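You operate a simulated robot arm through the tools that you are given. There is no shell and no other tool.

Carry out the task below with a simulated robot arm. There is one attempt and no reset: what you move stays moved.

Task
Read each sensor in the sensor tester and rack it, red or green.
Fine: their plastic handles stay cool; over 5 C off the block heat goes in the red rack, else the green; leave the sensor tester on.

Only the result counts: the job must be done as asked and must still hold three seconds after the hand-in. Knocking over, shifting, dropping, spilling or breaking anything else fails it.

Robot
A 6-joint arm with a two-finger parallel gripper, fixed in place. Base frame: the origin is on the floor under the middle of its stand, x ahead of it, y to its left, z up; the work surface is at about z = 950. Units: mm, degrees, N and s.
With the tool pointing down near the work surface it reaches from about 300 to 660 mm from the base axis. Its first joint turns from -115.0 to 115.0 degrees. Payload 3.43 kg.
The TCP is the grasp point between the finger pads, 34 mm short of the fingertips. In the tool frame z runs along the fingers and y along their closing line. Largest opening 128 mm; finger width 24, thickness 12; the body of the gripper, 48 by 130 mm, starts 96 mm behind the TCP.
Orientation is that of the tool frame in the base frame, as a unit quaternion [x, y, z, w]. With the fingers straight down and closing along the base's y, the tool's x points along the base's -x, its y along +y and its z along -z.

Tools
- The arm moves only by the tool jog_arm. Its argument "moves" is a list of rows, each an object (a shift or turn left out is 0, a gripper value left out holds the last) with "linear": the shift along the base's x, y, z in mm, a list of three; "dr": the turn, a rotation vector about the base's x, y, z in degrees, a list of three; "claw": the opening, from 0 (shut) to 1 (fully open). In form: [{"linear": [dx, dy, dz], "dr": [wx, wy, wz], "claw": claw}, ...]. A call has 1 to 20 rows; each row is the pose to reach, as a shift and turn from the pose commanded when the call began. Each row takes 0.2 s and may step no farther than 50 mm and 8.6 degrees from the row before; otherwise, or with a gripper value out of range, the whole call is refused. Where a pose cannot be reached the arm comes as near as it can. A force on the tool above 40 N (or 10 N above the force at the start of the call, whichever is more), or a blocked arm, ends the call early, and 0.2 s more pass. The fingers move at their own pace (about 153 mm/s each) and stop on an object; they squeeze with about 25 N. The grip force told is the motor's: it shows also when the fingers shut on nothing. Time passes only in rows, and 0.2 s behind the last, so rows that repeat a pose let the fingers close. The reply holds the time, the measured pose of the TCP, the force on the tool along the base axes, the opening and the grip force, in the units named above and with some noise, with the torque about the TCP (base axes, N m) and any sound that the robot's microphone picked up.
- Cameras (640 x 400 px; columns grow to the right, rows downward): "scene" is fixed at [400.4, 501.5, 1743.3]; the picture's right is [-0.91, -0.42, 0.00], its down [-0.31, 0.66, -0.69] and it looks along [0.29, -0.62, -0.73] (base axes); focal length 323 px, centre (320, 200). "wrist" rides on the gripper at [76, -11, -160] in the tool frame; the picture's right is [0.15, 0.99, 0.00], its down [-0.88, 0.13, -0.46] and it looks along [-0.45, 0.07, 0.89] (tool axes); focal length 234 px, centre (320, 200).
- grab_frame(camera): a new picture of that camera. The clock stands still meanwhile.
- lift_body(by): slides the trunk up (or, below 0, down) by that many mm; the arm rides with it, the base frame stays. It gives what a move gives, with no picture.
- pixel_to_xyz(camera, pixels): there is no depth. For up to 12 entries [column, row, z] of the newest picture of that camera ("zoom" is the newest enlarged one), the place [x, y] in the base frame at which the ray of that pixel passes the height z, good to about 3 mm. The clock stands still meanwhile.
- zoom(camera, box): a new picture of the part [left, top, right, bottom] of that camera's present view, enlarged. The clock stands still meanwhile.
- hand_in(): hands the job in; it is judged then, once.

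Unless the task says otherwise, let go and move clear before handing in.

The tools are called as a command line: name --argument value ..., lists and objects as JSON in quotes. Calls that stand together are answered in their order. jog_arm: Moves the arm, as the interface text tells. Its arguments: {"type":"object","properties":{"moves":{"type":"array"}},"required":["moves"]} The other tools are called the same way: lift_body (by) moves the trunk up or down; grab_frame (camera) takes a picture; pixel_to_xyz (camera, pixels) gives the place at which the rays of pixels pass given heights; zoom (camera, box) takes an enlarged picture of a part of a camera's view; hand_in () hands the job in.

At the start:

```text
t: 0.0
tool_pos: [391.2, -47.3, 1258.7]
orientation: [0.0, 1.0, 0.0, 0.001]
contact_force: [0.1, -0.8, -0.6]
moment: [0.0, 0.01, -0.01]
grip_width: 127.9
grip_force: 0.0
trunk travel left (down, up): [-900.0, 90.0]
```

scene: 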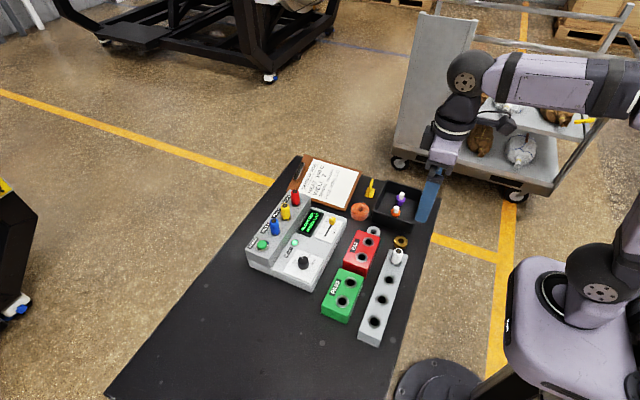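
wrist: 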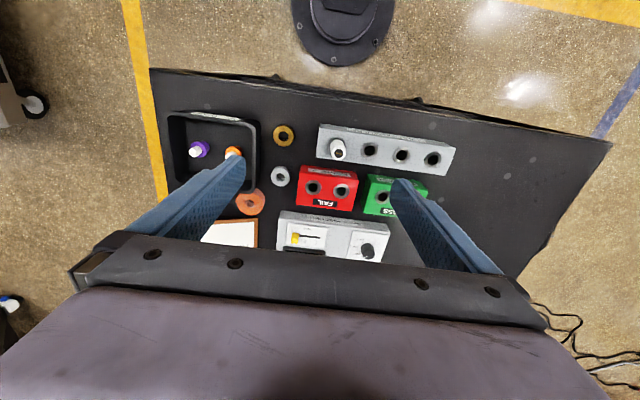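

The scene shows a tester at around (300,245), red and green racks, a grey rack with one white sensor at (397,256), and a tray with two more items at (400,205). I'll zoom in on the details first.

zoom --camera "scene" --box '[240, 180, 360, 300]'

zoom --camera "scene" --box '[320, 170, 450, 350]'

zoom --camera "scene" --box '[285, 150, 375, 215]'

zoom --camera "wrist" --box '[150, 90, 310, 250]'

zoom --camera "wrist" --box '[260, 110, 470, 270]'

```text
3.33 times, centred on (300, 240) of scene
```

zoom: 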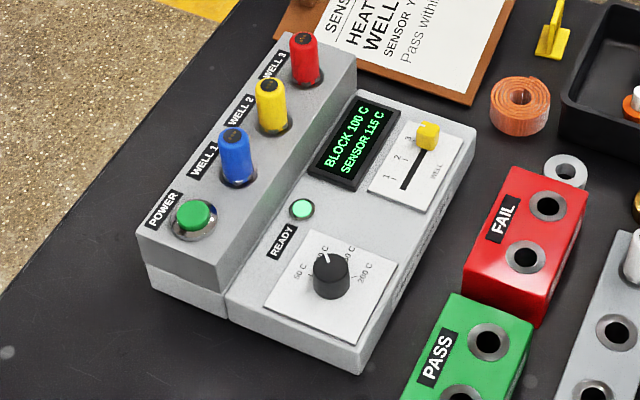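

```text
2.22 times, centred on (385, 260) of scene
```

zoom: 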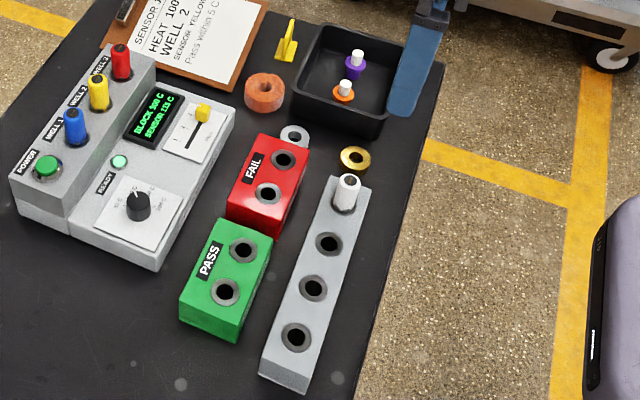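

```text
6.15 times, centred on (330, 182) of scene
```

zoom: 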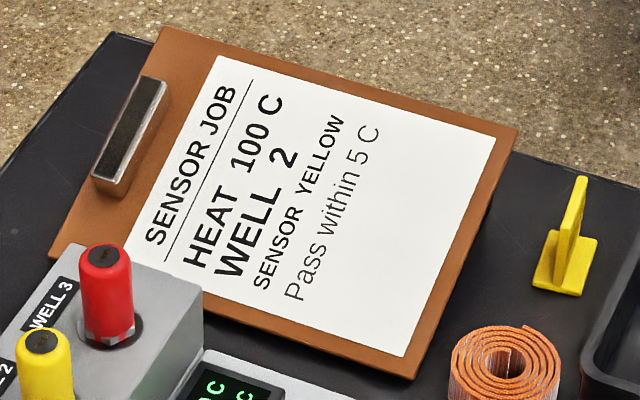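

```text
2.50 times, centred on (230, 170) of wrist
```

zoom: 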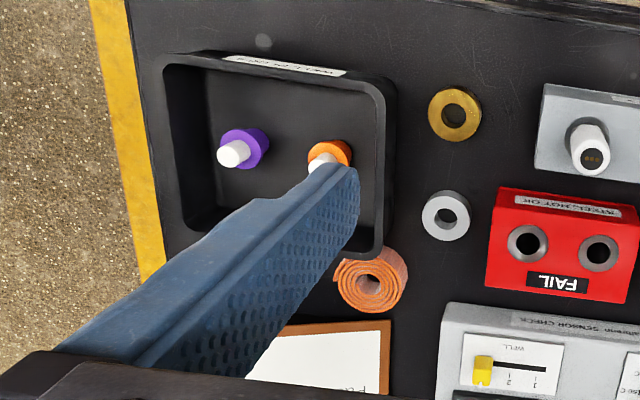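

```text
2.50 times, centred on (365, 190) of wrist
```

zoom: 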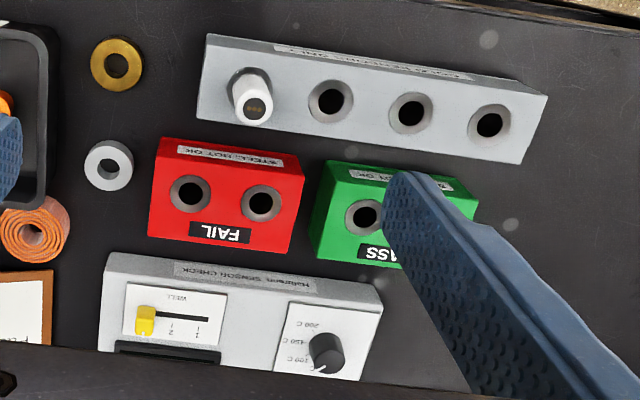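

The display reads BLOCK 100 C / SENSOR 115 C with the slider apparently at 3. I'll zoom more finely on the display, slider, labels and rack stickers.

zoom --camera "scene" --box '[290, 200, 350, 245]'

zoom --camera "scene" --box '[240, 180, 320, 260]'

zoom --camera "scene" --box '[275, 235, 335, 295]'

zoom --camera "wrist" --box '[310, 110, 460, 180]'

zoom --camera "wrist" --box '[290, 155, 430, 225]'

zoom --camera "wrist" --box '[270, 200, 400, 270]'

zoom --camera "wrist" --box '[190, 100, 250, 140]'

```text
8.89 times, centred on (320, 222) of scene
```

zoom: 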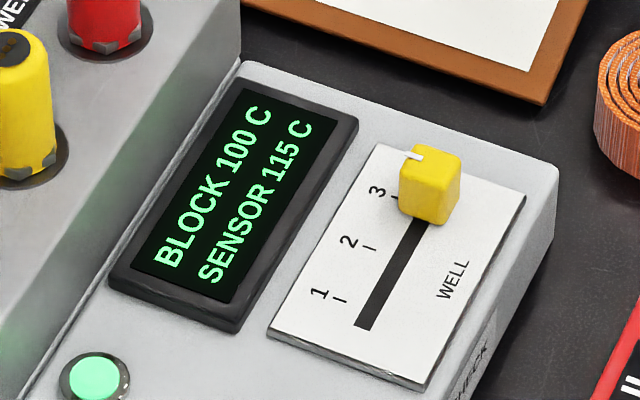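

```text
5.00 times, centred on (280, 220) of scene
```

zoom: 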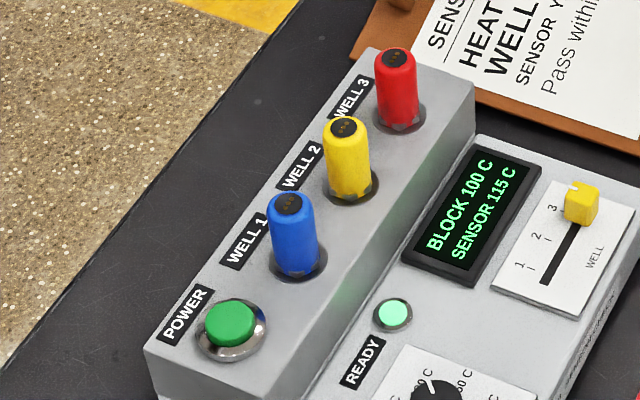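

```text
6.67 times, centred on (305, 265) of scene
```

zoom: 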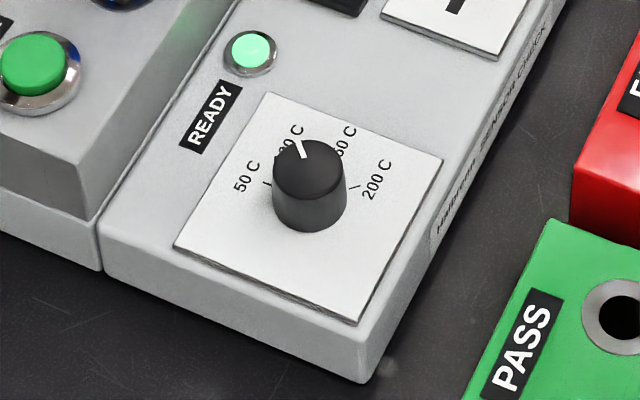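

```text
4.27 times, centred on (385, 145) of wrist
```

zoom: 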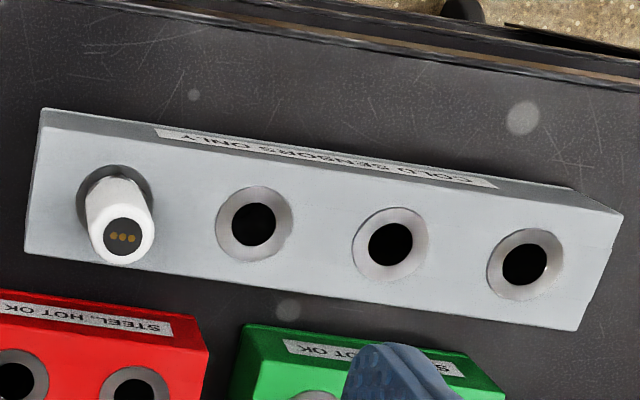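

```text
4.57 times, centred on (360, 190) of wrist
```

zoom: 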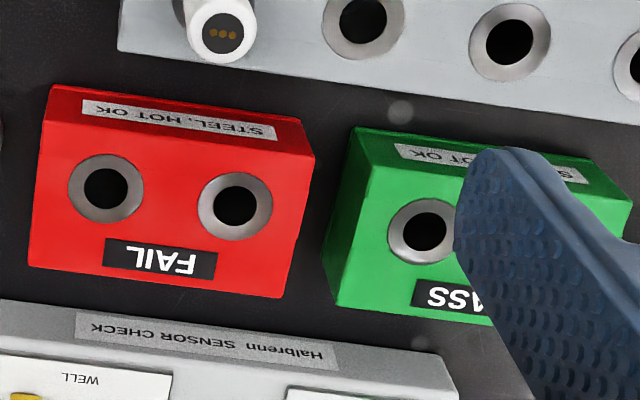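

```text
4.92 times, centred on (335, 235) of wrist
```

zoom: 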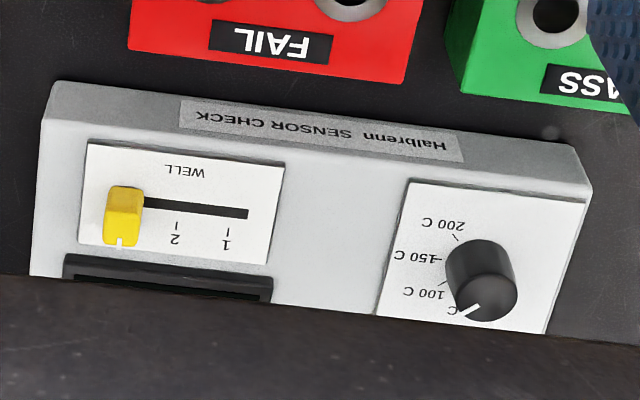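

```text
10.00 times, centred on (220, 120) of wrist
```

zoom: 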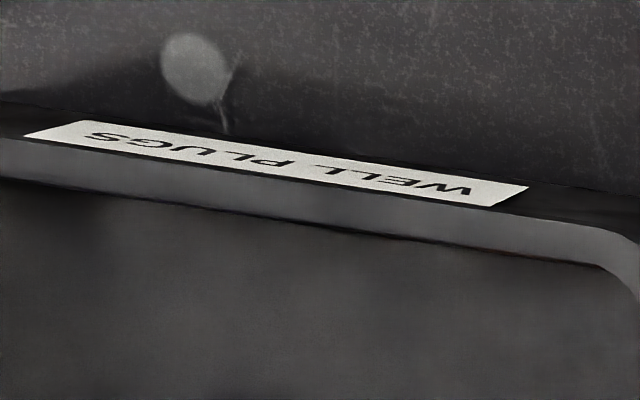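

Grey rack is labelled COLD SENSORS ONLY, the red and green racks STEEL, HOT OK, and the tray holds WELL PLUGS. The slider sits at 3, so red reads 115 against block 100. Next I'll locate the features at several heights from both cameras.

pixel_to_xyz --camera "scene" --pixels '[[295.4, 192, 1050], [295.4, 192, 1100], [285.4, 205.4, 1050], [285.4, 205.4, 1100], [273.8, 220.8, 1050], [273.8, 220.8, 1100], [334, 219, 1000], [334, 219, 1020], [326, 236, 1000], [320, 243, 1000], [302, 285, 950], [247, 264, 950]]'

grab_frame --camera "wrist"

pixel_to_xyz --camera "wrist" --pixels '[[295, 237, 1000], [295, 237, 1020], [313, 189, 1000], [341, 190, 1000], [384, 196, 1000], [370, 149, 1000], [401, 156, 1000], [433, 158, 1000], [338, 147, 1000], [282, 135, 960], [280, 176, 960], [250, 202, 970]]'

```text
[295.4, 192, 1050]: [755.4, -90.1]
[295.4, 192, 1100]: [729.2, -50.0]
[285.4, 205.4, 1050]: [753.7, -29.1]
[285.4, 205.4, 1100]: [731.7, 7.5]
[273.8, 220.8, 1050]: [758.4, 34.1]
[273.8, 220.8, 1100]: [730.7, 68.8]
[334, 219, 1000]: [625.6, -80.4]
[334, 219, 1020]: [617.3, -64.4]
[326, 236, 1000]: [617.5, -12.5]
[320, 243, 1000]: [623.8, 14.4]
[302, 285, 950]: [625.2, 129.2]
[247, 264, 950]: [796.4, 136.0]
```

```text
taken
```

wrist: 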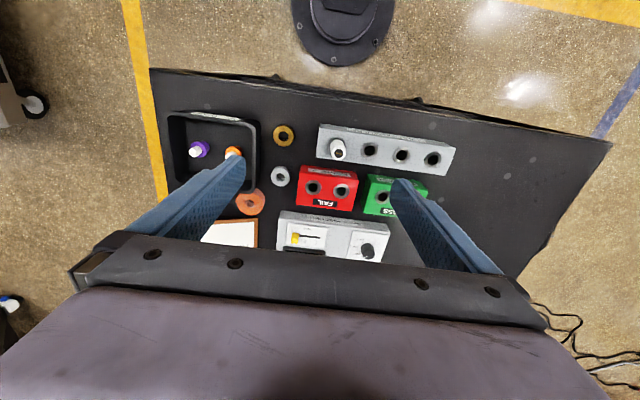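

```text
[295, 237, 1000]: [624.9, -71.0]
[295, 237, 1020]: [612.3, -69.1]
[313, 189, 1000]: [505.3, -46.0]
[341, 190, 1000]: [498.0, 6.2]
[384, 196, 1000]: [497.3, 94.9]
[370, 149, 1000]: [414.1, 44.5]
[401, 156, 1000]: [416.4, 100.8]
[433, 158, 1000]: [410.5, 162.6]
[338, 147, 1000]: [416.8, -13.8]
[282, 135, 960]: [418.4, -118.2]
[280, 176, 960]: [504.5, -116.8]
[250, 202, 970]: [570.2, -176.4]
```

Both cameras agree: the slider knob is near x≈617, y≈-70, z≈1015, and the sensor tops are out near x≈740. I'll move forward at the present height to check reach and get a closer look.

jog_arm --moves '[{"linear": [40, 10, 0], "claw": 0.5}, {"linear": [80, 20, 0]}, {"linear": [120, 30, 0]}, {"linear": [160, 40, 0]}, {"linear": [200, 47, 0]}, {"linear": [240, 47, 0]}, {"linear": [240, 47, 0]}]'

grab_frame --camera "wrist"

grab_frame --camera "scene"

```text
t: 1.6
tool_pos: [600.3, -1.3, 1242.9]
orientation: [0.0, 1.0, 0.001, -0.002]
contact_force: [-0.3, 0.9, 0.0]
moment: [-0.02, 0.08, 0.05]
grip_width: 63.8
grip_force: 0.1
out of reach, approached as far as the arm can: row 6, 7
trunk travel left (down, up): [-900.0, 90.0]
```

```text
taken
```

wrist: 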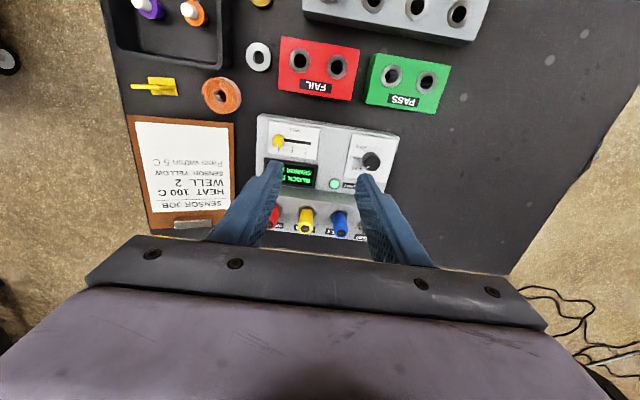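

```text
taken
```

scene: 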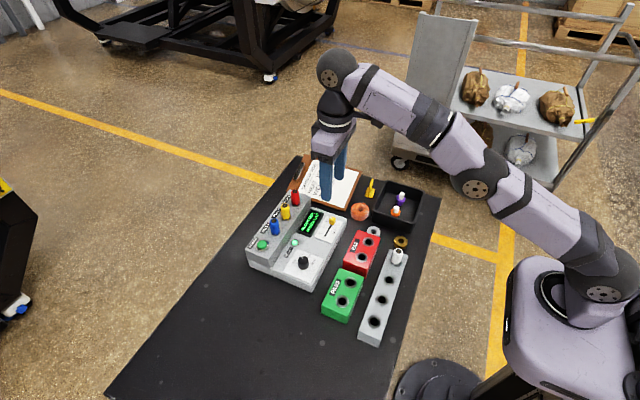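

The arm is at full stretch tool-down near x≈600 at this height, so I'll need to tilt the tool forward for the wells. First I'll zoom in from here to triangulate the tester features.

zoom --camera "wrist" --box '[250, 110, 410, 210]'

zoom --camera "wrist" --box '[250, 180, 378, 260]'

zoom --camera "wrist" --box '[260, 20, 460, 120]'

```text
4.00 times, centred on (330, 160) of wrist
```

zoom: 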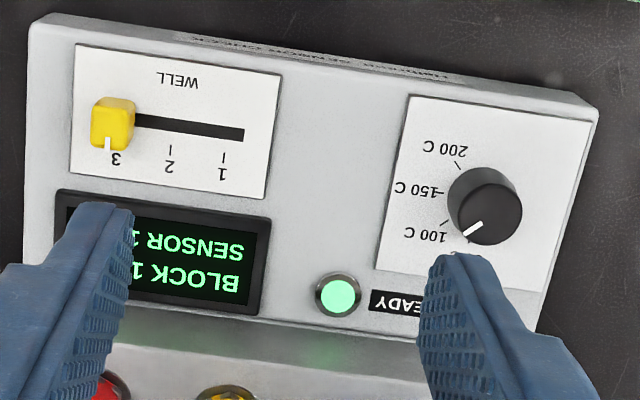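

```text
5.00 times, centred on (314, 220) of wrist
```

zoom: 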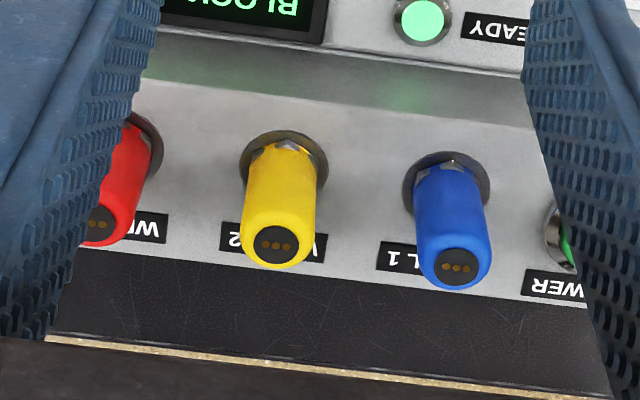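

```text
3.20 times, centred on (360, 70) of wrist
```

zoom: 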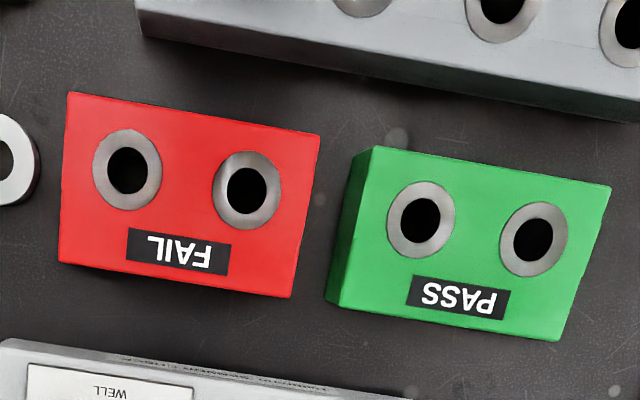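

I'm triangulating now: yellow top at wrist (305,229), blue top at (342,233), slider knob at (278,139), and rack holes at (300,61), (337,67), (391,77), (427,83).

grab_frame --camera "wrist"

pixel_to_xyz --camera "wrist" --pixels '[[305.2, 228.8, 1050], [305.2, 228.8, 1100], [341.6, 233.4, 1050], [341.6, 233.4, 1100], [306.8, 213, 1000], [306.8, 213, 1050], [339.2, 217.6, 1000], [339.2, 217.6, 1050], [278.2, 138.8, 1000], [278.2, 138.8, 1030], [306, 149.5, 1000], [292.8, 147.5, 1000]]'

pixel_to_xyz --camera "wrist" --pixels '[[299.7, 60.6, 980], [299.7, 60.6, 1020], [337.2, 66.9, 980], [337.2, 66.9, 1020], [391.3, 76.6, 980], [391.3, 76.6, 1020], [426.6, 82.5, 980], [426.6, 82.5, 1020]]'

zoom --camera "scene" --box '[310, 220, 420, 320]'

zoom --camera "scene" --box '[240, 180, 320, 230]'

```text
taken
```

wrist: 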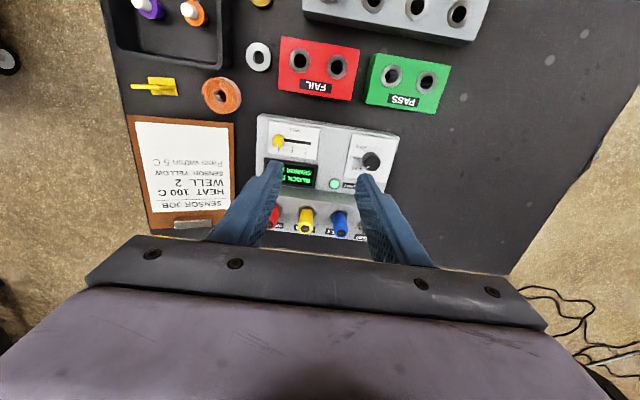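

```text
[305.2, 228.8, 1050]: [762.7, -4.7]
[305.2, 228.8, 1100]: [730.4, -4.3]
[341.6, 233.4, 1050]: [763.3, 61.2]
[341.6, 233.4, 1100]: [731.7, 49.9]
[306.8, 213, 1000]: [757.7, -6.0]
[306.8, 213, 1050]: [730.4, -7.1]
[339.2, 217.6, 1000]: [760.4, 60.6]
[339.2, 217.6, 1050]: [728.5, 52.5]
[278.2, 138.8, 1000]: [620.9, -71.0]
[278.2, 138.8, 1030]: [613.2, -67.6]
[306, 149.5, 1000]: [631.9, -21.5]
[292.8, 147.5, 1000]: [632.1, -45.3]
```

```text
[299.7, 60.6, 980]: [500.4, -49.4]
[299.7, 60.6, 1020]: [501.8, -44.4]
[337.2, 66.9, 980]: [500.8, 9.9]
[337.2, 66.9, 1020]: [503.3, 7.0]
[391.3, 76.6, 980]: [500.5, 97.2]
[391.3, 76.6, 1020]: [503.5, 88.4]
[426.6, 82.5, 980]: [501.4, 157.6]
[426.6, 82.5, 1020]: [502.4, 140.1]
```

```text
4.00 times, centred on (365, 270) of scene
```

zoom: 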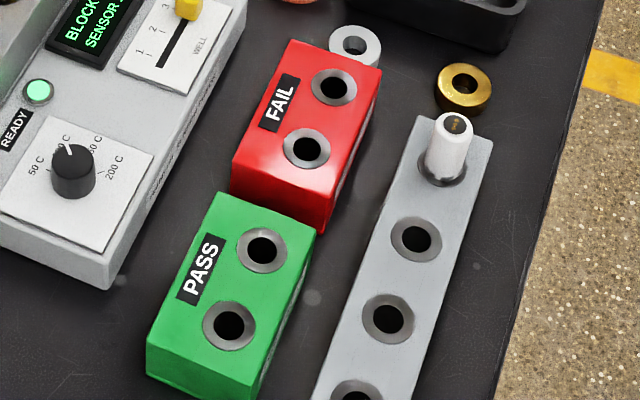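

```text
8.00 times, centred on (280, 205) of scene
```

zoom: 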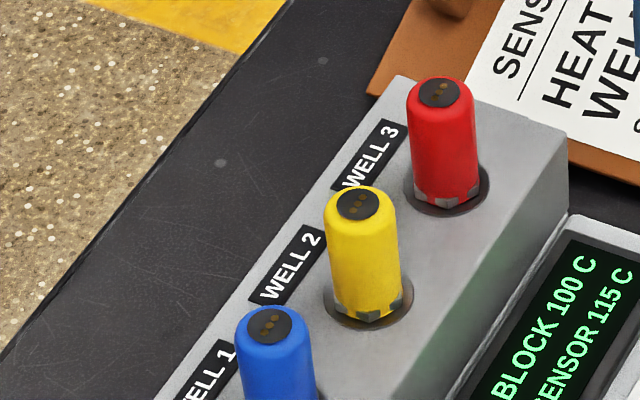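

Both views put the sensor tops at about x≈741, z≈1082, with y≈-64 (red), -4 (yellow), 54 (blue). I'll refine using scene rays for the rack holes, slider ticks and well rims.

grab_frame --camera "scene"

pixel_to_xyz --camera "scene" --pixels '[[368.25, 241.75, 980], [368.25, 241.75, 1020], [362.5, 257.5, 980], [362.5, 257.5, 1020], [350.5, 282.5, 980], [350.5, 282.5, 1020], [342.5, 301.5, 980], [342.5, 301.5, 1020], [332.6, 217.7, 1000], [332.6, 217.7, 1030], [322.25, 233.1, 1000], [325.6, 227.3, 1000]]'

pixel_to_xyz --camera "scene" --pixels '[[286, 217.9, 1000], [286, 217.9, 1050], [296.1, 203.4, 1000], [296.1, 203.4, 1050], [285, 205.5, 1080], [295, 191.5, 1080], [273.6, 221, 1080], [275.4, 231.6, 1030], [286, 217.9, 1030], [296.1, 203.4, 1030]]'

pixel_to_xyz --camera "wrist" --pixels '[[305.2, 228.8, 1080], [305.2, 228.8, 1080], [341.6, 233.4, 1080], [341.6, 233.4, 1080], [306.8, 213, 1030], [306.8, 213, 1030], [339.2, 217.6, 1030], [339.2, 217.6, 1030], [278.2, 138.8, 1020], [278.2, 138.8, 1020], [306, 149.5, 995], [292.8, 147.5, 995]]'

```text
taken
```

scene: 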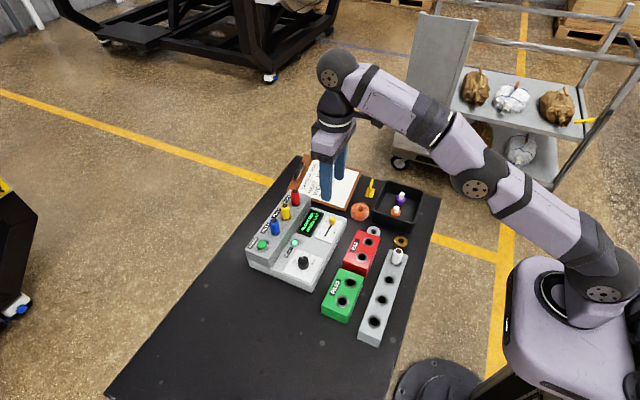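

```text
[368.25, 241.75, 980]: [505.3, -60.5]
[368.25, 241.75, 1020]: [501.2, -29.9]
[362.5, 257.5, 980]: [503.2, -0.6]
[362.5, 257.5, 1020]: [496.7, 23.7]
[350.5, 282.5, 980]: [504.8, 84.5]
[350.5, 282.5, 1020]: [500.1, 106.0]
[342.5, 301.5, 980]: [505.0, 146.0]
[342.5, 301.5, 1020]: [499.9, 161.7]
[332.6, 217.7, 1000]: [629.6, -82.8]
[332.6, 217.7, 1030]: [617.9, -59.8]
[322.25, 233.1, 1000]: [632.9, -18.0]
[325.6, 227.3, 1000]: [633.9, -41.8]
```

```text
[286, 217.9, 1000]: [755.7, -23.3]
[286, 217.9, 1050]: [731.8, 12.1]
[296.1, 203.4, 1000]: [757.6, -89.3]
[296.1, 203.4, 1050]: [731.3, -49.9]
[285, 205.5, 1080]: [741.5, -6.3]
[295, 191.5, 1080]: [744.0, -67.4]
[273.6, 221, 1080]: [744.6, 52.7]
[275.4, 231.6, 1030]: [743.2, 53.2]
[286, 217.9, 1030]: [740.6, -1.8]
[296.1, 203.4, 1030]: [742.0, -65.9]
```

```text
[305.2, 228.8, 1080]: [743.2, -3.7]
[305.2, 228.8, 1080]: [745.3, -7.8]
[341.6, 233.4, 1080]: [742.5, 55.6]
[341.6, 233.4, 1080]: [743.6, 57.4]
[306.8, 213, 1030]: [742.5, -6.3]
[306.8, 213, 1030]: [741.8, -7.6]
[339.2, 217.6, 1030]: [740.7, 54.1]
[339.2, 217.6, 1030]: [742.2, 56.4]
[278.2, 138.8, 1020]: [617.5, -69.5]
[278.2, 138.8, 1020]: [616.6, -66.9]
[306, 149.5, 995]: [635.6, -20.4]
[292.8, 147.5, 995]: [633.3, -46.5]
```

Consistent picture: wells at x≈742, y≈-66/-5/55 (rim z≈1030, tops ≈1081); rack holes at x≈502, z≈996, y≈-47/9 (red), 94/151 (green); slider knob at (619,-68), top ≈1020, with ticks about 24 mm apart. I'll lower partway toward the slider with a medium opening and see where the commanded pose lands.

jog_arm --moves '[{"linear": [0, -17, -40], "claw": 0.4}, {"linear": [0, -34, -80]}, {"linear": [0, -51, -120]}, {"linear": [0, -68, -140]}, {"linear": [0, -68, -140]}]'

```text
t: 2.8
tool_pos: [598.4, -70.6, 1104.5]
orientation: [0.0, 1.0, 0.0, 0.0]
contact_force: [0.3, 0.8, -0.2]
moment: [-0.02, -0.02, 0.01]
grip_width: 51.2
grip_force: 0.0
trunk travel left (down, up): [-900.0, 90.0]
```

The commanded pose is clamped to what was reached, so I'm now at about (598.5,-70,1104). I'll move to just above the slider and check with pictures.

jog_arm --moves '[{"linear": [20, 2, -25]}, {"linear": [20, 2, -50]}, {"linear": [20, 2, -50]}]'

zoom --camera "wrist" --box '[220, 130, 420, 255]'

zoom --camera "scene" --box '[270, 150, 398, 230]'

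```text
t: 3.6
tool_pos: [619.0, -66.4, 1054.1]
orientation: [0.0, 1.0, 0.0, 0.0]
contact_force: [-0.4, -0.8, 0.8]
moment: [-0.01, 0.04, 0.02]
grip_width: 51.1
grip_force: 0.1
trunk travel left (down, up): [-900.0, 90.0]
```

```text
3.20 times, centred on (320, 192) of wrist
```

zoom: 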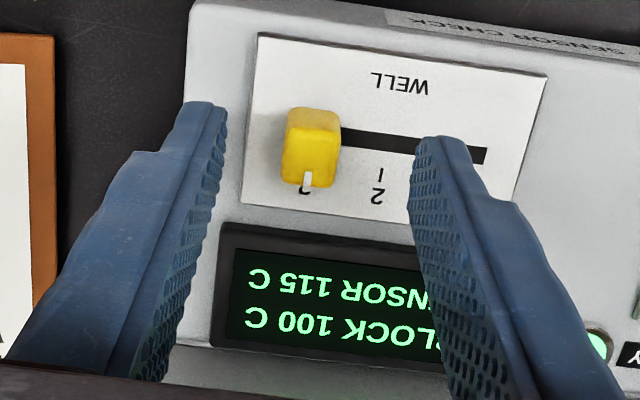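

```text
5.00 times, centred on (334, 190) of scene
```

zoom: 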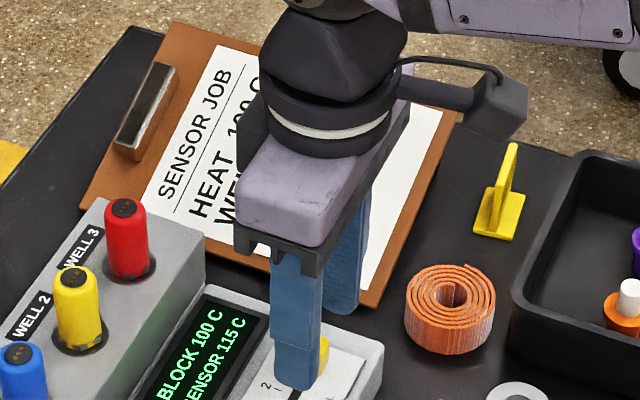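

The slider knob sits between the open fingers, about 3 mm to the -y side of centre, and the fingertips are at its top height. I'll lower 12 mm, shift -2 mm in y and close on it.

jog_arm --moves '[{"linear": [0, -2, -6]}, {"linear": [0, -2, -12]}, {"linear": [0, -2, -12], "claw": 0.0}, {"linear": [0, -2, -12]}, {"linear": [0, -2, -12]}]'

zoom --camera "wrist" --box '[220, 130, 420, 255]'

```text
t: 4.8
tool_pos: [618.2, -70.1, 1040.3]
orientation: [0.0, 1.0, 0.0, 0.0]
contact_force: [-1.1, 1.3, -1.7]
moment: [0.05, -0.13, 0.01]
grip_width: 15.6
grip_force: 45.0
trunk travel left (down, up): [-900.0, 90.0]
```

```text
3.20 times, centred on (320, 192) of wrist
```

zoom: 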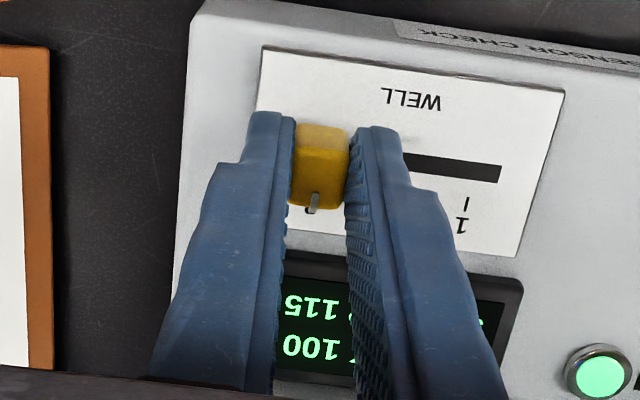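

The fingers hold the knob (15.6 mm wide). I'll slide it +24 mm in y to tick 2.

jog_arm --moves '[{"linear": [0, 6, 0]}, {"linear": [0, 12, 0]}, {"linear": [0, 18, 0]}, {"linear": [0, 24, 0]}, {"linear": [0, 24, 0]}]'

zoom --camera "wrist" --box '[220, 130, 420, 255]'

zoom --camera "scene" --box '[270, 190, 370, 252]'

```text
t: 6.0
tool_pos: [618.3, -45.9, 1042.3]
orientation: [0.0, 1.0, 0.0, 0.0]
contact_force: [-4.8, 1.6, -7.3]
moment: [0.1, -0.57, 0.03]
grip_width: 15.6
grip_force: 45.5
trunk travel left (down, up): [-900.0, 90.0]
```

```text
3.20 times, centred on (320, 192) of wrist
```

zoom: 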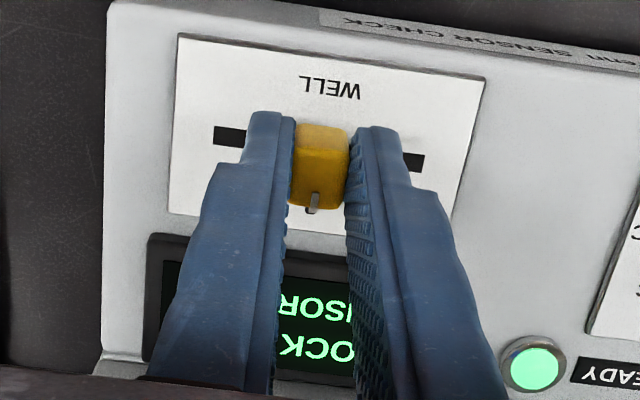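

```text
6.40 times, centred on (320, 221) of scene
```

zoom: 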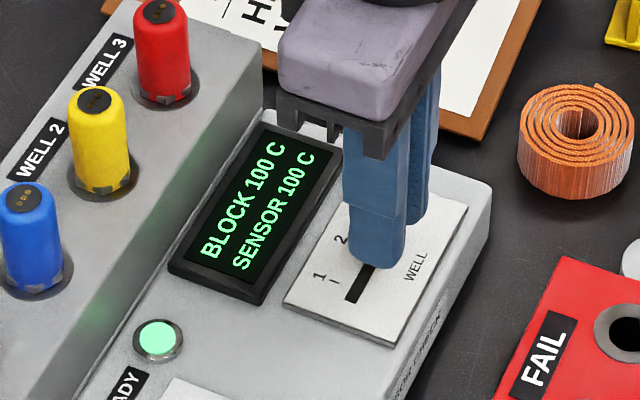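

The display now shows SENSOR 100 C at tick 2 (yellow). I'll wait a second to make sure it holds, then read again.

jog_arm --moves '[{"linear": [0, 0, 0]}, {"linear": [0, 0, 0]}, {"linear": [0, 0, 0]}, {"linear": [0, 0, 0]}, {"linear": [0, 0, 0]}, {"linear": [0, 0, 0]}, {"linear": [0, 0, 0]}, {"linear": [0, 0, 0]}]'

zoom --camera "scene" --box '[270, 190, 370, 252]'

```text
t: 7.8
tool_pos: [620.2, -46.3, 1040.8]
orientation: [0.001, 1.0, 0.0, -0.001]
contact_force: [-8.5, 0.3, -8.9]
moment: [0.04, 0.63, -0.02]
grip_width: 15.8
grip_force: 44.8
trunk travel left (down, up): [-900.0, 90.0]
```

```text
6.40 times, centred on (320, 221) of scene
```

zoom: 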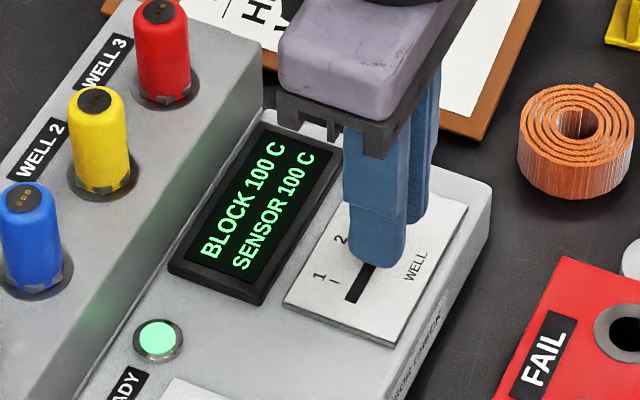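

Yellow holds steady at 100 C against block 100, so it passes. I'll slide another +24 mm to tick 1 and read blue.

jog_arm --moves '[{"linear": [0, 6, 0]}, {"linear": [0, 12, 0]}, {"linear": [0, 18, 0]}, {"linear": [0, 24, 0]}, {"linear": [0, 24, 0]}, {"linear": [0, 24, 0]}, {"linear": [0, 24, 0]}, {"linear": [0, 24, 0]}, {"linear": [0, 24, 0]}]'

zoom --camera "scene" --box '[270, 190, 370, 252]'

zoom --camera "wrist" --box '[220, 130, 420, 255]'

```text
t: 9.8
tool_pos: [618.1, -22.4, 1042.7]
orientation: [0.0, 1.0, 0.001, -0.001]
contact_force: [-10.7, 1.2, -11.9]
moment: [0.03, 0.08, -0.02]
grip_width: 15.4
grip_force: 45.1
trunk travel left (down, up): [-900.0, 90.0]
```

```text
6.40 times, centred on (320, 221) of scene
```

zoom: 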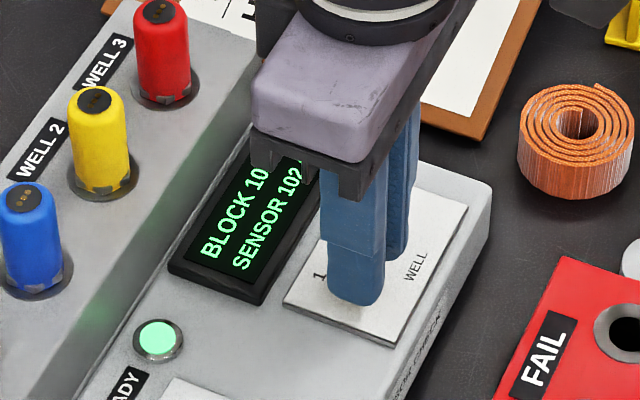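

```text
3.20 times, centred on (320, 192) of wrist
```

zoom: 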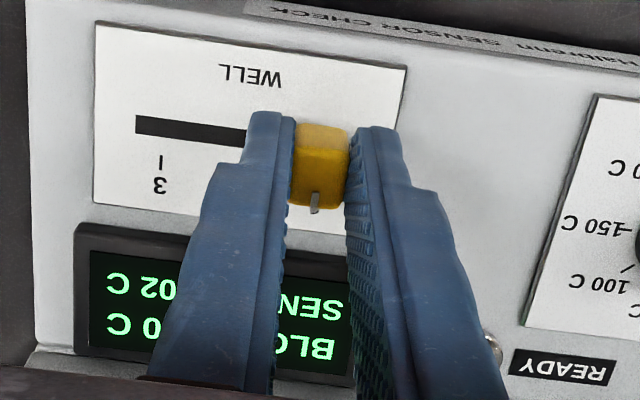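

The display shows SENSOR 102 for well 1, partly hidden by the arm. I'll release the knob, lift clear and re-read it fully.

jog_arm --moves '[{"linear": [0, 0, 0], "claw": 0.35}, {"linear": [0, 0, 0]}, {"linear": [0, 0, 20]}, {"linear": [-20, 0, 60]}, {"linear": [-50, 0, 100]}, {"linear": [-80, 0, 140]}, {"linear": [-80, 0, 140]}]'

zoom --camera "scene" --box '[270, 190, 370, 252]'

grab_frame --camera "scene"

grab_frame --camera "wrist"

```text
t: 11.4
tool_pos: [538.5, -22.3, 1181.1]
orientation: [0.0, 1.0, 0.001, -0.001]
contact_force: [-0.1, 0.3, 0.0]
moment: [-0.02, 0.04, -0.01]
grip_width: 45.0
grip_force: 0.1
trunk travel left (down, up): [-900.0, 90.0]
```

```text
6.40 times, centred on (320, 221) of scene
```

zoom: 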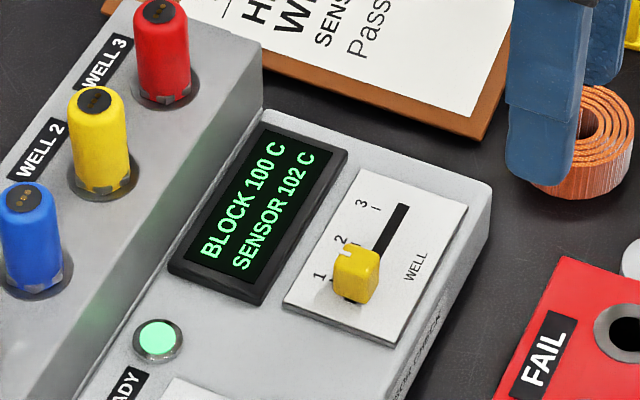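

```text
taken
```

scene: 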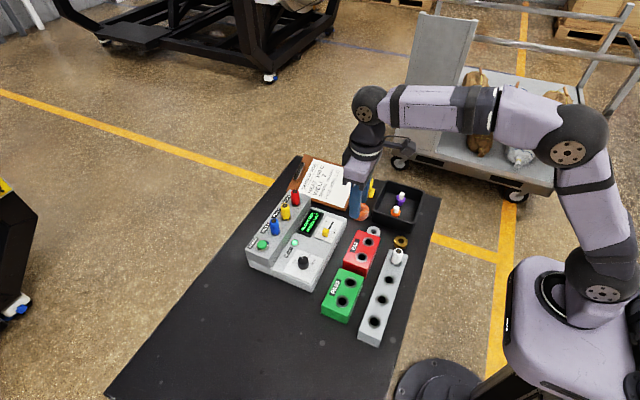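

```text
taken
```

wrist: 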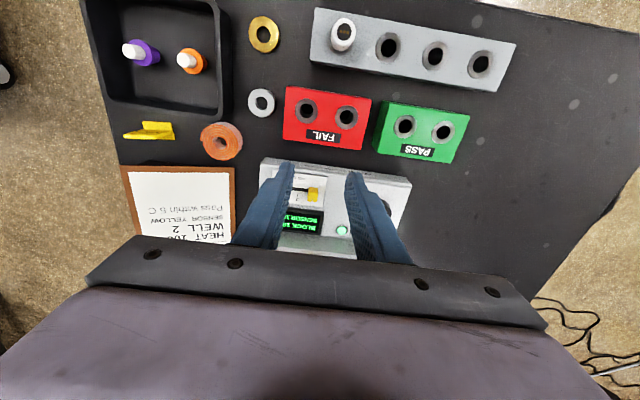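

All three readings are in: red 115 (fail), yellow 100 (pass), blue 102 (pass). The wells are too far out for a straight-down grip, so I'll tilt the tool 40° forward and move to above the red sensor.

jog_arm --moves '[{"linear": [10, 0, 0], "dr": [0, -8, 0]}, {"linear": [20, 0, 0], "dr": [0, -16, 0]}, {"linear": [30, 0, 0], "dr": [0, -24, 0]}, {"linear": [40, 0, 0], "dr": [0, -32, 0]}, {"linear": [60, -10, 0], "dr": [0, -40, 0]}, {"linear": [90, -20, 0], "dr": [0, -40, 0]}, {"linear": [120, -30, 0], "dr": [0, -40, 0]}, {"linear": [150, -40, 0], "dr": [0, -40, 0]}, {"linear": [180, -44, 0], "dr": [0, -40, 0]}, {"linear": [195, -44, -10], "dr": [0, -40, 0]}, {"linear": [195, -44, -20], "dr": [0, -40, 0]}, {"linear": [195, -44, -20], "dr": [0, -40, 0]}]'

grab_frame --camera "wrist"

grab_frame --camera "scene"

```text
t: 14.0
tool_pos: [733.8, -66.3, 1162.4]
orientation: [0.0, 0.94, 0.001, 0.342]
contact_force: [-1.6, 0.0, -0.3]
moment: [0.03, -0.04, -0.02]
grip_width: 44.9
grip_force: 0.0
trunk travel left (down, up): [-900.0, 90.0]
```

```text
taken
```

wrist: 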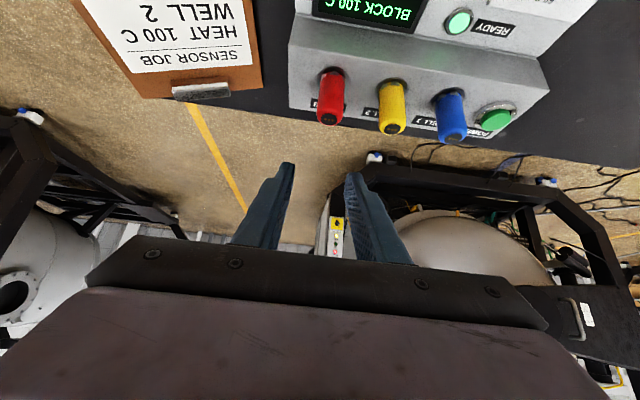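

```text
taken
```

scene: 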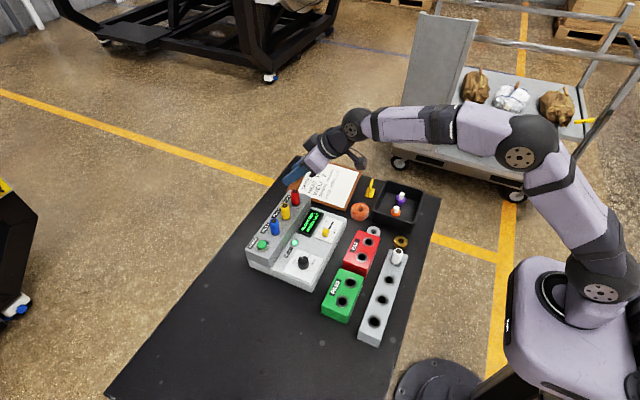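

The tilted pose was reached: TCP (733.8,-66.3,1162), orientation 40° forward. The wrist view now shows the sensors clearly at (331,97), (392,108) and (452,116); I'll zoom to refine their positions.

zoom --camera "wrist" --box '[300, 60, 500, 160]'

zoom --camera "scene" --box '[250, 150, 346, 210]'

```text
3.20 times, centred on (400, 110) of wrist
```

zoom: 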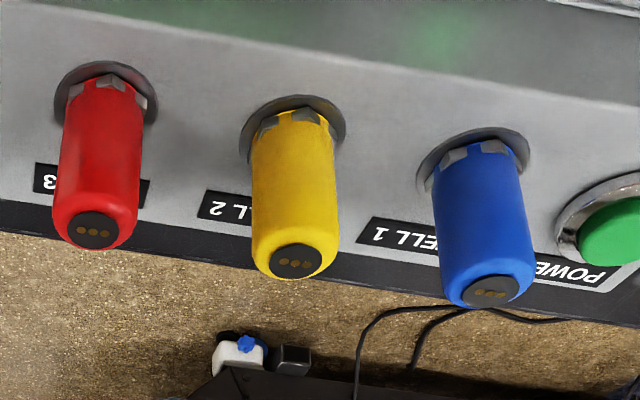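

```text
6.67 times, centred on (298, 180) of scene
```

zoom: 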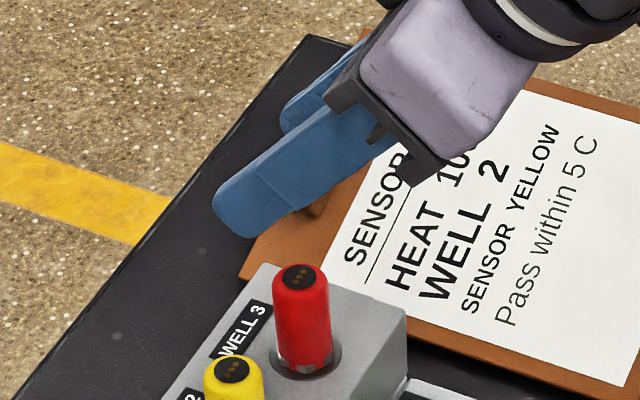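

grab_frame --camera "wrist"

pixel_to_xyz --camera "wrist" --pixels '[[328.75, 119.4, 1080], [328.75, 119.4, 1090], [391.9, 129.1, 1080], [391.9, 129.1, 1090], [453.1, 138.4, 1080], [453.1, 138.4, 1090], [332.8, 76.6, 1030], [332.8, 76.6, 1040], [391.6, 88.4, 1030], [391.6, 88.4, 1040], [447.8, 98.4, 1030], [447.8, 98.4, 1040]]'

pixel_to_xyz --camera "wrist" --pixels '[[328.75, 119.4, 1080], [328.75, 119.4, 1090], [391.9, 129.1, 1080], [391.9, 129.1, 1090], [453.1, 138.4, 1080], [453.1, 138.4, 1090], [332.8, 76.6, 1030], [332.8, 76.6, 1040], [391.6, 88.4, 1030], [391.6, 88.4, 1040], [447.8, 98.4, 1030], [447.8, 98.4, 1040]]'

```text
taken
```

wrist: 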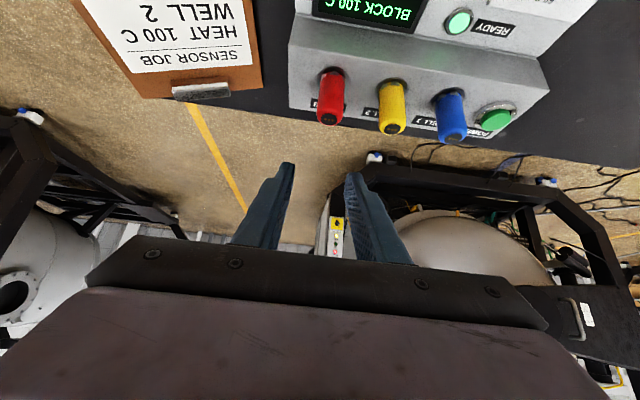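

```text
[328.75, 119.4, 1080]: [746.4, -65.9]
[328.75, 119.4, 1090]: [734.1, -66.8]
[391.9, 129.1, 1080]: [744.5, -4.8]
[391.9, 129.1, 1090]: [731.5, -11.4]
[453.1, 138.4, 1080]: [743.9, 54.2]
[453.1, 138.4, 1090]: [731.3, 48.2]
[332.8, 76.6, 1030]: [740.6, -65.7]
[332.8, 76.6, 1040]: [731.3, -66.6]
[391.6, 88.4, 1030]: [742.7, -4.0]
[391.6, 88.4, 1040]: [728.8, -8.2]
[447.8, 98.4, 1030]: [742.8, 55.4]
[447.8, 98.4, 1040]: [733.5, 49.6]
```

```text
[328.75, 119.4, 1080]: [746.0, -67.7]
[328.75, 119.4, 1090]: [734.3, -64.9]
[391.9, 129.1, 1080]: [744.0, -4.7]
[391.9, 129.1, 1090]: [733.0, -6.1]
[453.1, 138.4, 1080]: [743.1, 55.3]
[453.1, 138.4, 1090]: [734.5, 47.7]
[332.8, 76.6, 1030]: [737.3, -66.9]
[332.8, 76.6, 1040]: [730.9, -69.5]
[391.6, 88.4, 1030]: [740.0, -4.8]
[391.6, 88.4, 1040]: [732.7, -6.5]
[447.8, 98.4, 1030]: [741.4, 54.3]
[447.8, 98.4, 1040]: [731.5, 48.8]
```

Wells confirmed at (742, -66/-5/55), tops z≈1081, rim z≈1030. Now I'll lower straight down with the fingers straddling the red handle.

jog_arm --moves '[{"linear": [0, 0, -20]}, {"linear": [0, 0, -40]}, {"linear": [0, 0, -60]}, {"linear": [0, 0, -75]}, {"linear": [0, 0, -82]}, {"linear": [0, 0, -88]}, {"linear": [0, 0, -88]}]'

grab_frame --camera "wrist"

zoom --camera "scene" --box '[250, 170, 346, 230]'

```text
t: 15.6
tool_pos: [733.5, -66.0, 1073.0]
orientation: [-0.001, 0.94, 0.001, 0.342]
contact_force: [-1.0, 0.9, 0.0]
moment: [-0.04, -0.01, -0.01]
grip_width: 44.6
grip_force: 0.0
trunk travel left (down, up): [-900.0, 90.0]
```

```text
taken
```

wrist: 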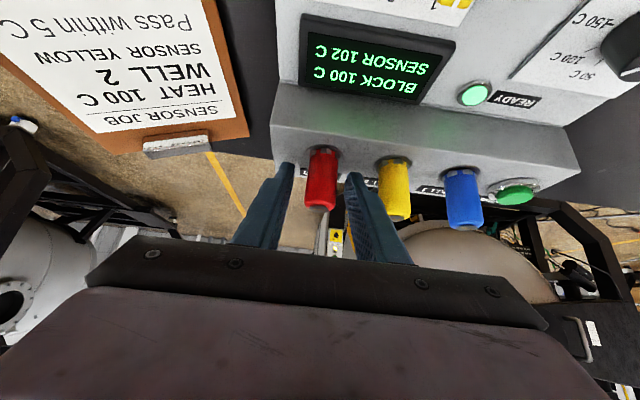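

```text
6.67 times, centred on (298, 200) of scene
```

zoom: 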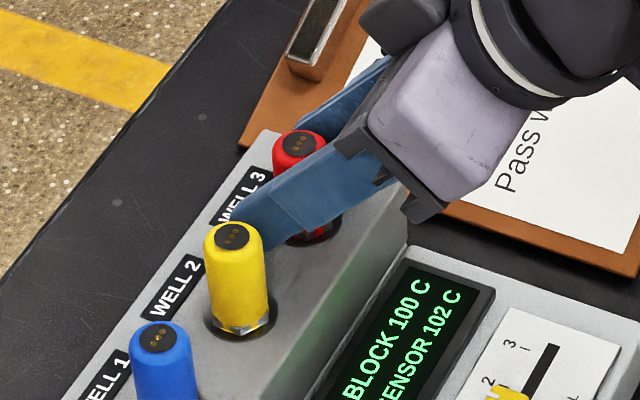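

The red handle is between the fingers and clear of yellow. I'll close and let the fingers settle.

jog_arm --moves '[{"linear": [0, 0, 0], "claw": 0.0}, {"linear": [0, 0, 0]}, {"linear": [0, 0, 0]}]'

zoom --camera "wrist" --box '[240, 130, 420, 240]'

```text
t: 16.4
tool_pos: [732.7, -66.2, 1074.7]
orientation: [0.0, 0.94, 0.0, 0.342]
contact_force: [-0.2, 0.4, -0.1]
moment: [0.03, 0.0, 0.03]
grip_width: 23.2
grip_force: 24.8
trunk travel left (down, up): [-900.0, 90.0]
```

```text
3.56 times, centred on (330, 185) of wrist
```

zoom: 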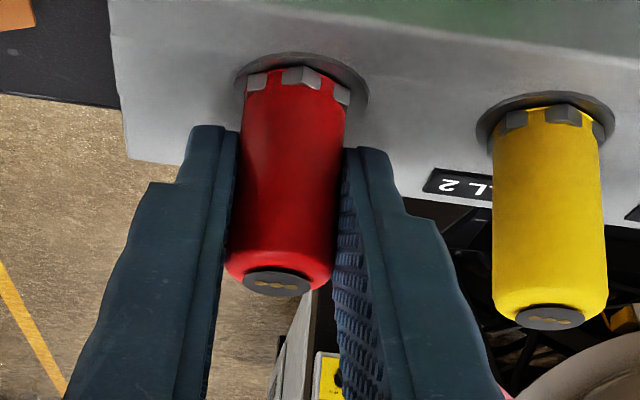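

Gripped at 23.2 mm width with the sensor still upright. I'll lift straight up, gently at first.

jog_arm --moves '[{"linear": [0, 0, 4]}, {"linear": [0, 0, 10]}, {"linear": [0, 0, 18]}, {"linear": [0, 0, 28]}, {"linear": [0, 0, 40]}, {"linear": [0, 0, 52]}, {"linear": [0, 0, 64]}, {"linear": [0, 0, 76]}, {"linear": [0, 0, 88]}, {"linear": [0, 0, 88]}]'

grab_frame --camera "scene"

zoom --camera "scene" --box '[250, 140, 378, 220]'

grab_frame --camera "wrist"

```text
t: 18.6
tool_pos: [733.7, -65.6, 1162.4]
orientation: [0.0, 0.94, 0.0, 0.342]
contact_force: [-0.5, 0.4, -1.0]
moment: [0.02, -0.01, 0.01]
grip_width: 23.2
grip_force: 24.8
trunk travel left (down, up): [-900.0, 90.0]
```

```text
taken
```

scene: 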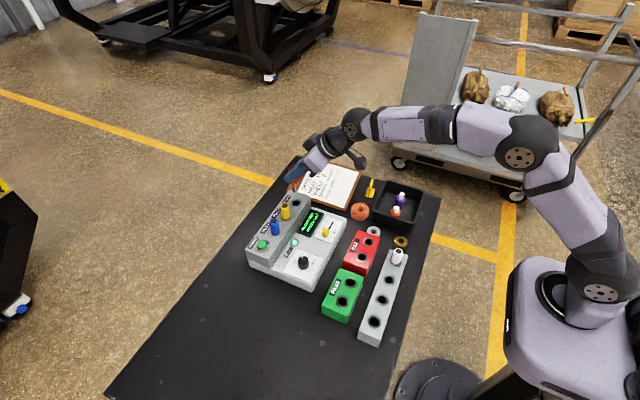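

```text
5.00 times, centred on (314, 180) of scene
```

zoom: 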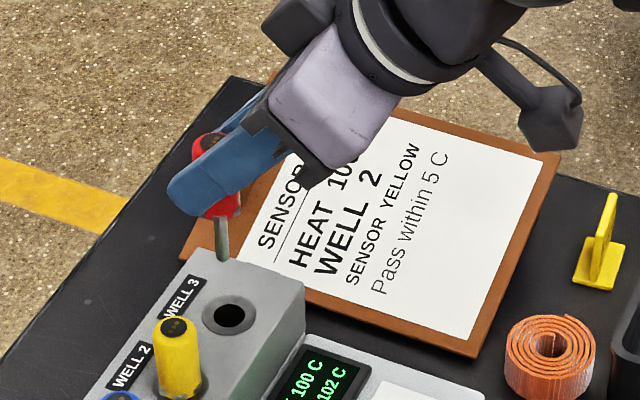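

```text
taken
```

wrist: 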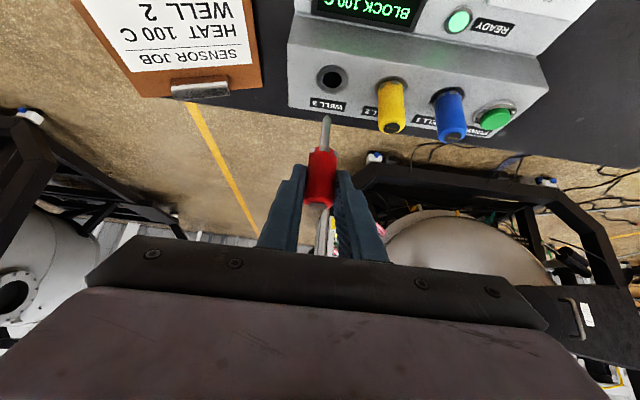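

Red is out cleanly; the probe is about 35–40 mm long and clear of the block. I'll carry it back to above the red rack's far hole (≈502,-47).

jog_arm --moves '[{"linear": [-15, 1, 0]}, {"linear": [-40, 3, 0]}, {"linear": [-70, 5, 0]}, {"linear": [-100, 8, 0]}, {"linear": [-130, 11, 0]}, {"linear": [-160, 14, 0]}, {"linear": [-190, 17, 0]}, {"linear": [-215, 19, 0]}, {"linear": [-232, 19, 0]}, {"linear": [-240, 19, 0]}, {"linear": [-240, 19, -20]}, {"linear": [-240, 19, -40]}, {"linear": [-240, 19, -40]}]'

grab_frame --camera "wrist"

zoom --camera "wrist" --box '[240, 20, 420, 220]'

zoom --camera "scene" --box '[320, 190, 432, 260]'

```text
t: 21.4
tool_pos: [493.9, -47.3, 1121.4]
orientation: [0.0, 0.939, 0.0, 0.343]
contact_force: [0.1, 1.1, 0.5]
moment: [0.04, 0.03, 0.0]
grip_width: 23.6
grip_force: 25.2
trunk travel left (down, up): [-900.0, 90.0]
```

```text
taken
```

wrist: 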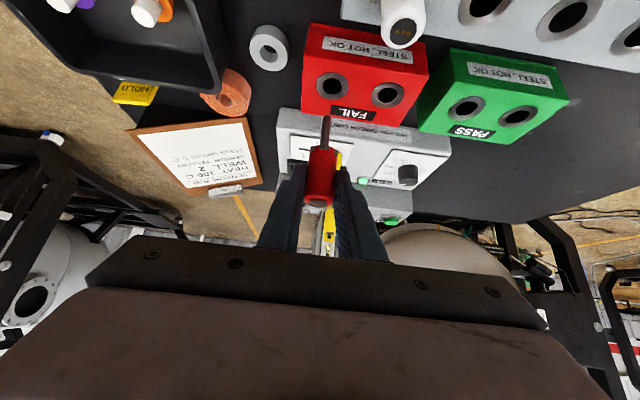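

```text
2.00 times, centred on (330, 120) of wrist
```

zoom: 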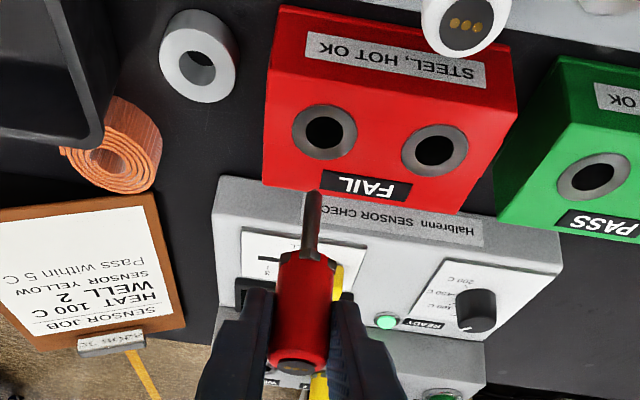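

```text
5.71 times, centred on (376, 225) of scene
```

zoom: 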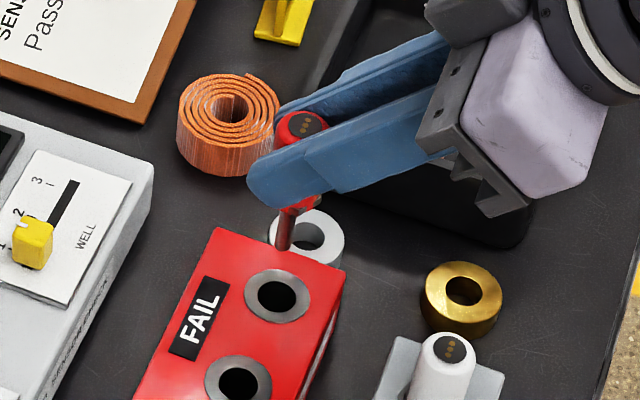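

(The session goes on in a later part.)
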